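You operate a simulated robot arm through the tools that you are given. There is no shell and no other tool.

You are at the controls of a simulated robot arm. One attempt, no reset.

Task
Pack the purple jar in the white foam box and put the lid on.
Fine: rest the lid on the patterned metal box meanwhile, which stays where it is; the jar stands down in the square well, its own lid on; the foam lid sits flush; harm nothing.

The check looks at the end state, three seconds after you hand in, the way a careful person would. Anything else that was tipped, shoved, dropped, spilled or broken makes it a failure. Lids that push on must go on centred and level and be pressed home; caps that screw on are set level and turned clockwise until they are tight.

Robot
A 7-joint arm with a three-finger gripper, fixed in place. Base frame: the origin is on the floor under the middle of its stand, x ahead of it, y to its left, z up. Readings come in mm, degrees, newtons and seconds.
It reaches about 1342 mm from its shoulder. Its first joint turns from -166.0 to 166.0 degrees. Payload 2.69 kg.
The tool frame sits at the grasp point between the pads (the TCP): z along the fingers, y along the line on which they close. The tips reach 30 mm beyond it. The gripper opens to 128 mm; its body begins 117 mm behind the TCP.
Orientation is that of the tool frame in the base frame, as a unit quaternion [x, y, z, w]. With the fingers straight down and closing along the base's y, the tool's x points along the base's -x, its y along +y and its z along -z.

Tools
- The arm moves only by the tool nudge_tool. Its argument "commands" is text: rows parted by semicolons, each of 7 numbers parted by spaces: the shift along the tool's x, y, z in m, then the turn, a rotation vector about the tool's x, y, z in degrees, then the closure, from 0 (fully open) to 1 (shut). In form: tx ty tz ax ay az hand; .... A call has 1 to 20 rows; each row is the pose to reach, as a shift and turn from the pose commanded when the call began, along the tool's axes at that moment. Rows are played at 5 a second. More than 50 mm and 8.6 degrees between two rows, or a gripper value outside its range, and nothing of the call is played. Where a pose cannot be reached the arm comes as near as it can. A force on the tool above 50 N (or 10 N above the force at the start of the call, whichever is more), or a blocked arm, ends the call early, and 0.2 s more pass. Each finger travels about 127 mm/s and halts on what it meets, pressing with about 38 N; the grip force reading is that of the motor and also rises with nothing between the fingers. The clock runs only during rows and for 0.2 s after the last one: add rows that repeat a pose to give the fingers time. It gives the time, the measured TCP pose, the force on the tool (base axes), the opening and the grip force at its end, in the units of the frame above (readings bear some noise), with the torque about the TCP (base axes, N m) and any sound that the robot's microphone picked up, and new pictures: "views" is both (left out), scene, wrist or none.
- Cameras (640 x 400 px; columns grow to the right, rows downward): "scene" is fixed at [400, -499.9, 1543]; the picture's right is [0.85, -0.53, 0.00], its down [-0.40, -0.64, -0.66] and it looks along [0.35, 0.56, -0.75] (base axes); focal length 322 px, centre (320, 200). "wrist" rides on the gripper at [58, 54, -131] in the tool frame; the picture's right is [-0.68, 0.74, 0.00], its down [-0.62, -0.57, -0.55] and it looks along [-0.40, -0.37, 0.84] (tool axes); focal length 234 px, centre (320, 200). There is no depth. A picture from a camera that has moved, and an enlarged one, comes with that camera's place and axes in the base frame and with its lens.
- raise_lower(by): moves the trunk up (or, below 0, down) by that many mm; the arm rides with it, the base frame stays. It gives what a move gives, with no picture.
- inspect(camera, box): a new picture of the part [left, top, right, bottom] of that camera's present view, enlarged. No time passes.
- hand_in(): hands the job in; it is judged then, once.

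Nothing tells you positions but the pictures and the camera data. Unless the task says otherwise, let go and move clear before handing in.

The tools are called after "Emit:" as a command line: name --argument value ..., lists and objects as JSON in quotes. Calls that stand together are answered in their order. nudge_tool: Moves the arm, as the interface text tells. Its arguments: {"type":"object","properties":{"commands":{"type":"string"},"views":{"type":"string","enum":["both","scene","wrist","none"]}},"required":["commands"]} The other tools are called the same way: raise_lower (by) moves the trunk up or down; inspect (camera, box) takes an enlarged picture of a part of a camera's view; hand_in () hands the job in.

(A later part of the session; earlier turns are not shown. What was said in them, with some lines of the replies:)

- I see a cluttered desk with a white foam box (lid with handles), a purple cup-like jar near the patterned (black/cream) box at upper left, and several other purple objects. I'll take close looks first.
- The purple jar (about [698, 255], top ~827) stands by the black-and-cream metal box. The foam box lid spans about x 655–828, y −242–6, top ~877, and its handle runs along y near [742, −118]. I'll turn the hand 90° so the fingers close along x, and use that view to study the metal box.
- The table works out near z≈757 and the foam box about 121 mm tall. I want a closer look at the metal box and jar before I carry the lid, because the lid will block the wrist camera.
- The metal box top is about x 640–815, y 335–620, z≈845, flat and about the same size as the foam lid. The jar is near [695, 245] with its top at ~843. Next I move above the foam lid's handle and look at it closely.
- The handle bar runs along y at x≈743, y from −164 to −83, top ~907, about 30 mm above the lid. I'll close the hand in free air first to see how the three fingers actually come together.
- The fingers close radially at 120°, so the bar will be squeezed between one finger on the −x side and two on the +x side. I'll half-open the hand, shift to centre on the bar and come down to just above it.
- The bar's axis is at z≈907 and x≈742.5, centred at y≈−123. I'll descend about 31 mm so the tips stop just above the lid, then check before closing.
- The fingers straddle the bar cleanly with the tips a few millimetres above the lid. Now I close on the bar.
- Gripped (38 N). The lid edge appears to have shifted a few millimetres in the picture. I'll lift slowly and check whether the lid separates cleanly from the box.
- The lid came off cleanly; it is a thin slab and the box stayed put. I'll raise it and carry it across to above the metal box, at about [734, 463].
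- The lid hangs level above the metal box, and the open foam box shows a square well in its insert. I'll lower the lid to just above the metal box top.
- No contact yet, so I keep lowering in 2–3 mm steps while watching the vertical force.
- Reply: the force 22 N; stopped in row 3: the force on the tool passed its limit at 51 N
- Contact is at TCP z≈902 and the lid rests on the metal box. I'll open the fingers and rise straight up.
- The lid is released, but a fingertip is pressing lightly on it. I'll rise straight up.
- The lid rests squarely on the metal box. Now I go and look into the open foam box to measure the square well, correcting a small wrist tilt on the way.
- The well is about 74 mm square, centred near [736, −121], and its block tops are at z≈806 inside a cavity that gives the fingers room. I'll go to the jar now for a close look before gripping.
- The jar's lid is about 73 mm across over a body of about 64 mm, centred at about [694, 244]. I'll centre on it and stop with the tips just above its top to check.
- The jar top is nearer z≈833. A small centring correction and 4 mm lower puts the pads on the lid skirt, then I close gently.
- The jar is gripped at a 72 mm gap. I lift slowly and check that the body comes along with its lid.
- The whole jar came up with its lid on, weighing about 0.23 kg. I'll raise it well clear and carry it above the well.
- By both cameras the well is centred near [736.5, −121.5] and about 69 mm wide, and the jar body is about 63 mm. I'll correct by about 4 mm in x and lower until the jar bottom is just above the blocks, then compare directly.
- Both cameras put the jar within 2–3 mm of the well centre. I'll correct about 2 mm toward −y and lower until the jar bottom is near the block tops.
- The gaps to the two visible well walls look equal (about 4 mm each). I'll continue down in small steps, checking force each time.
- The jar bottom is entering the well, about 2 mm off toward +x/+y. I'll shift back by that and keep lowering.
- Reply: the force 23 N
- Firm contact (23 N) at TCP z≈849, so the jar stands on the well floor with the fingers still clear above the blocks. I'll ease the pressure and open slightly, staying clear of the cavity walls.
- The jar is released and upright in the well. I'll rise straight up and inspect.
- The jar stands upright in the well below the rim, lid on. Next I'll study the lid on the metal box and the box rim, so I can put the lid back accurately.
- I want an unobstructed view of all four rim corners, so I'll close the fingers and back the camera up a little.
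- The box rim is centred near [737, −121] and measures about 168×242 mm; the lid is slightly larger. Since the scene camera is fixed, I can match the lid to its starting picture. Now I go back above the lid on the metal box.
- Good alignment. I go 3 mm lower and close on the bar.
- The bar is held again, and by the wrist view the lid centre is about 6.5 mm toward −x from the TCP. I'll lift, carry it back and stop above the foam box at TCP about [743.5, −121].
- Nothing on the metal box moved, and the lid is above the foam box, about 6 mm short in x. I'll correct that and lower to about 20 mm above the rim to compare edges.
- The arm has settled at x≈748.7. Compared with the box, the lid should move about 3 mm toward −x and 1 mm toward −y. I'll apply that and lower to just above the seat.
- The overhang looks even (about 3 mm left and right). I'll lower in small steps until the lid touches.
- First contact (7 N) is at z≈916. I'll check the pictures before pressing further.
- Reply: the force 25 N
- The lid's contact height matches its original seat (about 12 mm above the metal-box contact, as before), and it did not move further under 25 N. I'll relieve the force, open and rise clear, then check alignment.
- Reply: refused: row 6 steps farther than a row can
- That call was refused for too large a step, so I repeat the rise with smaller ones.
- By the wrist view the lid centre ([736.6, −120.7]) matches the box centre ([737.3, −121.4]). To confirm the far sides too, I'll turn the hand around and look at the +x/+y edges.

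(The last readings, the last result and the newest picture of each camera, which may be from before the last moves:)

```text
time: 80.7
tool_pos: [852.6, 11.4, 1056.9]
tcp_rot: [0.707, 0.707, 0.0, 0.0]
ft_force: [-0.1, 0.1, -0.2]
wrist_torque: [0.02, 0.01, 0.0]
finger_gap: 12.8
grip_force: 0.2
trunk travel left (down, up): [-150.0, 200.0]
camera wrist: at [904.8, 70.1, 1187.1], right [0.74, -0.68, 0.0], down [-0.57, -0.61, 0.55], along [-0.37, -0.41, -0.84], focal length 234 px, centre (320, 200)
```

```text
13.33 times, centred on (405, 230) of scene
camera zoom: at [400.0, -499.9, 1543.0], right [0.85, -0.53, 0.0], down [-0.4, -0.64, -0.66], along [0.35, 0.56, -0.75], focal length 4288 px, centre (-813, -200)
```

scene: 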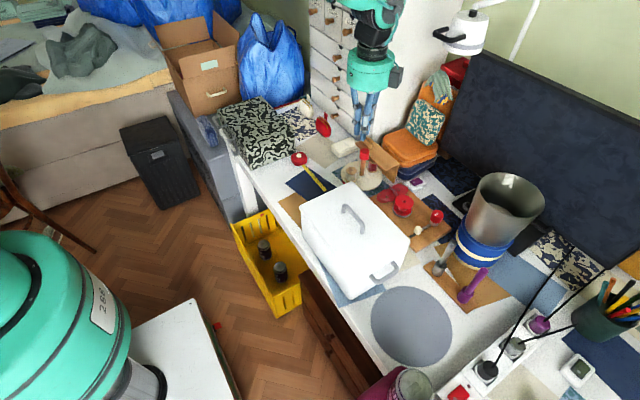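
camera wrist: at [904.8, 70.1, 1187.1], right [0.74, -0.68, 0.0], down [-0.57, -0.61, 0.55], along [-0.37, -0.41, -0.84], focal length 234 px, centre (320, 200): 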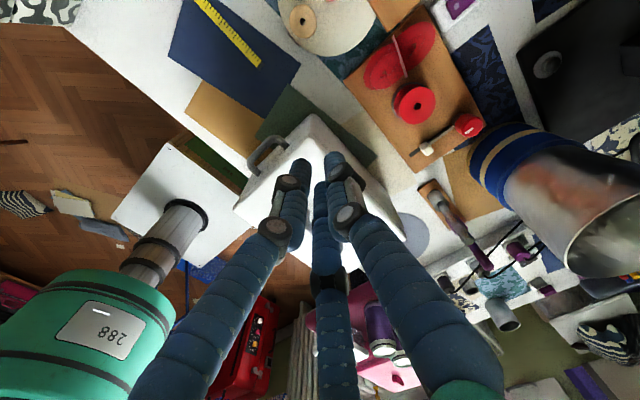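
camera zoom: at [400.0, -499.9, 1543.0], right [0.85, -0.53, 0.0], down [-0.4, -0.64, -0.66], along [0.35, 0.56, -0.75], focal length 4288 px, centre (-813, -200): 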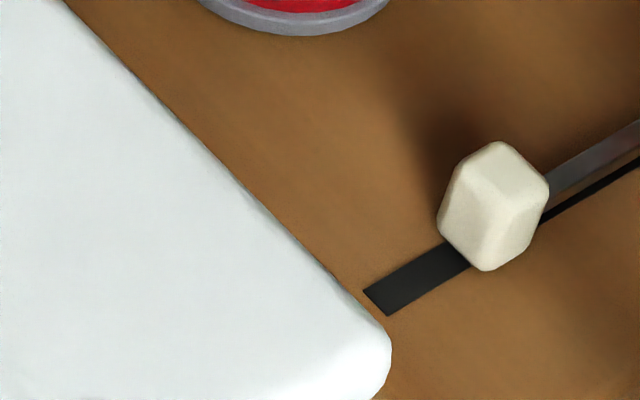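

Compared with the starting picture, the lid sits at its original height with only the same ~3 mm drift the box took when the handle was first gripped. It is level, centred and has no gap. I'll retract the hand upward and back, then take a last overall look.

Emit:
nudge_tool --commands "0 0 -0.04 0 0 0 0.9; 0 0 -0.08 0 0 0 0.9; 0 -0.03 -0.11 0 0 0 0.9; 0 -0.07 -0.12 0 0 0 0.9; 0 -0.11 -0.12 0 0 0 0.9; 0 -0.15 -0.12 0 0 0 0.7; 0 -0.19 -0.12 0 0 0 0.5; 0 -0.22 -0.12 0 0 0 0.5; 0 -0.22 -0.12 0 0 0 0.5"

Emit:
inspect --camera "scene" --box '[200, 80, 360, 200]'

Emit:
inspect --camera "scene" --box '[280, 160, 480, 320]'

```text
time: 82.7
tool_pos: [632.6, 13.6, 1174.0]
tcp_rot: [0.707, 0.707, -0.001, 0.0]
ft_force: [-0.4, -0.2, 0.2]
wrist_torque: [0.0, -0.03, 0.01]
finger_gap: 63.9
grip_force: 0.0
trunk travel left (down, up): [-150.0, 200.0]
camera wrist: at [684.9, 71.0, 1304.2], right [0.74, -0.68, 0.0], down [-0.57, -0.61, 0.55], along [-0.37, -0.41, -0.84], focal length 234 px, centre (320, 200)
```

scene: 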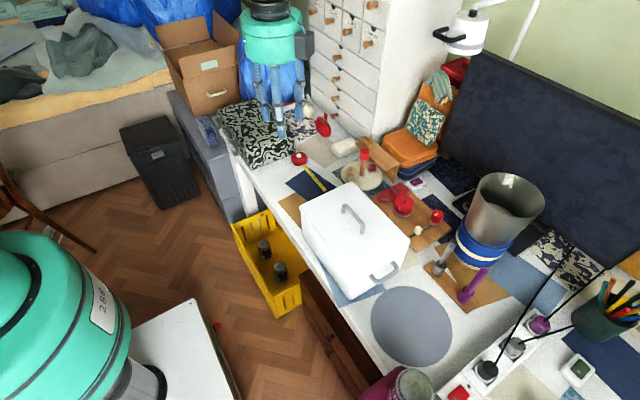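
wrist: 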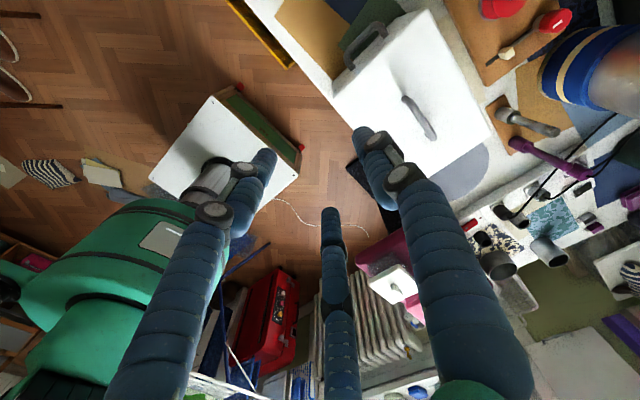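

```text
3.33 times, centred on (280, 140) of scene
camera zoom: at [400.0, -499.9, 1543.0], right [0.85, -0.53, 0.0], down [-0.4, -0.64, -0.66], along [0.35, 0.56, -0.75], focal length 1072 px, centre (453, 400)
```

zoom: 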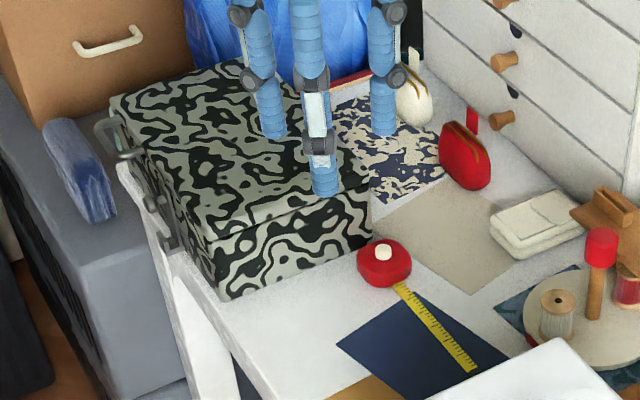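

```text
2.50 times, centred on (380, 240) of scene
camera zoom: at [400.0, -499.9, 1543.0], right [0.85, -0.53, 0.0], down [-0.4, -0.64, -0.66], along [0.35, 0.56, -0.75], focal length 804 px, centre (170, 100)
```

zoom: 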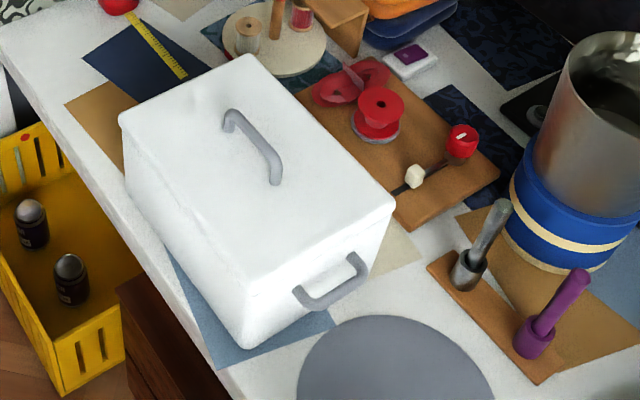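

Emit:
inspect --camera "wrist" --box '[320, 0, 510, 220]'

```text
1.82 times, centred on (415, 110) of wrist
camera zoom: at [684.9, 71.0, 1304.2], right [0.74, -0.68, 0.0], down [-0.57, -0.61, 0.55], along [-0.37, -0.41, -0.84], focal length 426 px, centre (147, 364)
```

zoom: 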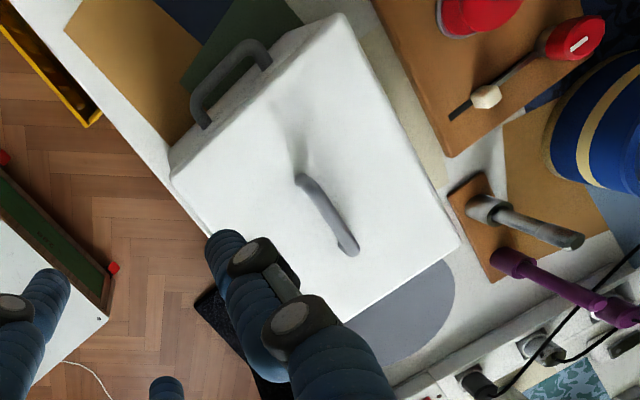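

The lid sits level and square on the foam box with no rim showing. The jar is inside with its own lid on, the metal box is where it was, the other items I could see look unmoved, and the hand is clear. I'm handing the job in.

Emit:
hand_in

```text
The job is handed in.
```

The purple jar is in the foam box's square well with its own lid on, and the foam lid is back on top. I've handed the job in.

- **Jar:** it touched down firmly on the well floor and stood upright when I let go, below the rim.
- **Foam lid:** it sits level, with no gap I could see, at its original height. By the wrist camera it is centred on the box to within about 1 mm. I pressed down on it with about 25 N and it did not go any lower.
- **Foam box:** it slid about 3 mm towards the robot when I first gripped the lid's handle.
- **Metal box:** I rested the lid on it meanwhile and it stayed where it was. Setting the lid down, I pressed harder than I meant to, and the arm stopped itself at 51 N. I saw no mark or movement from it.

Nothing else I could see was touched or moved, and the hand is open and clear of the table.
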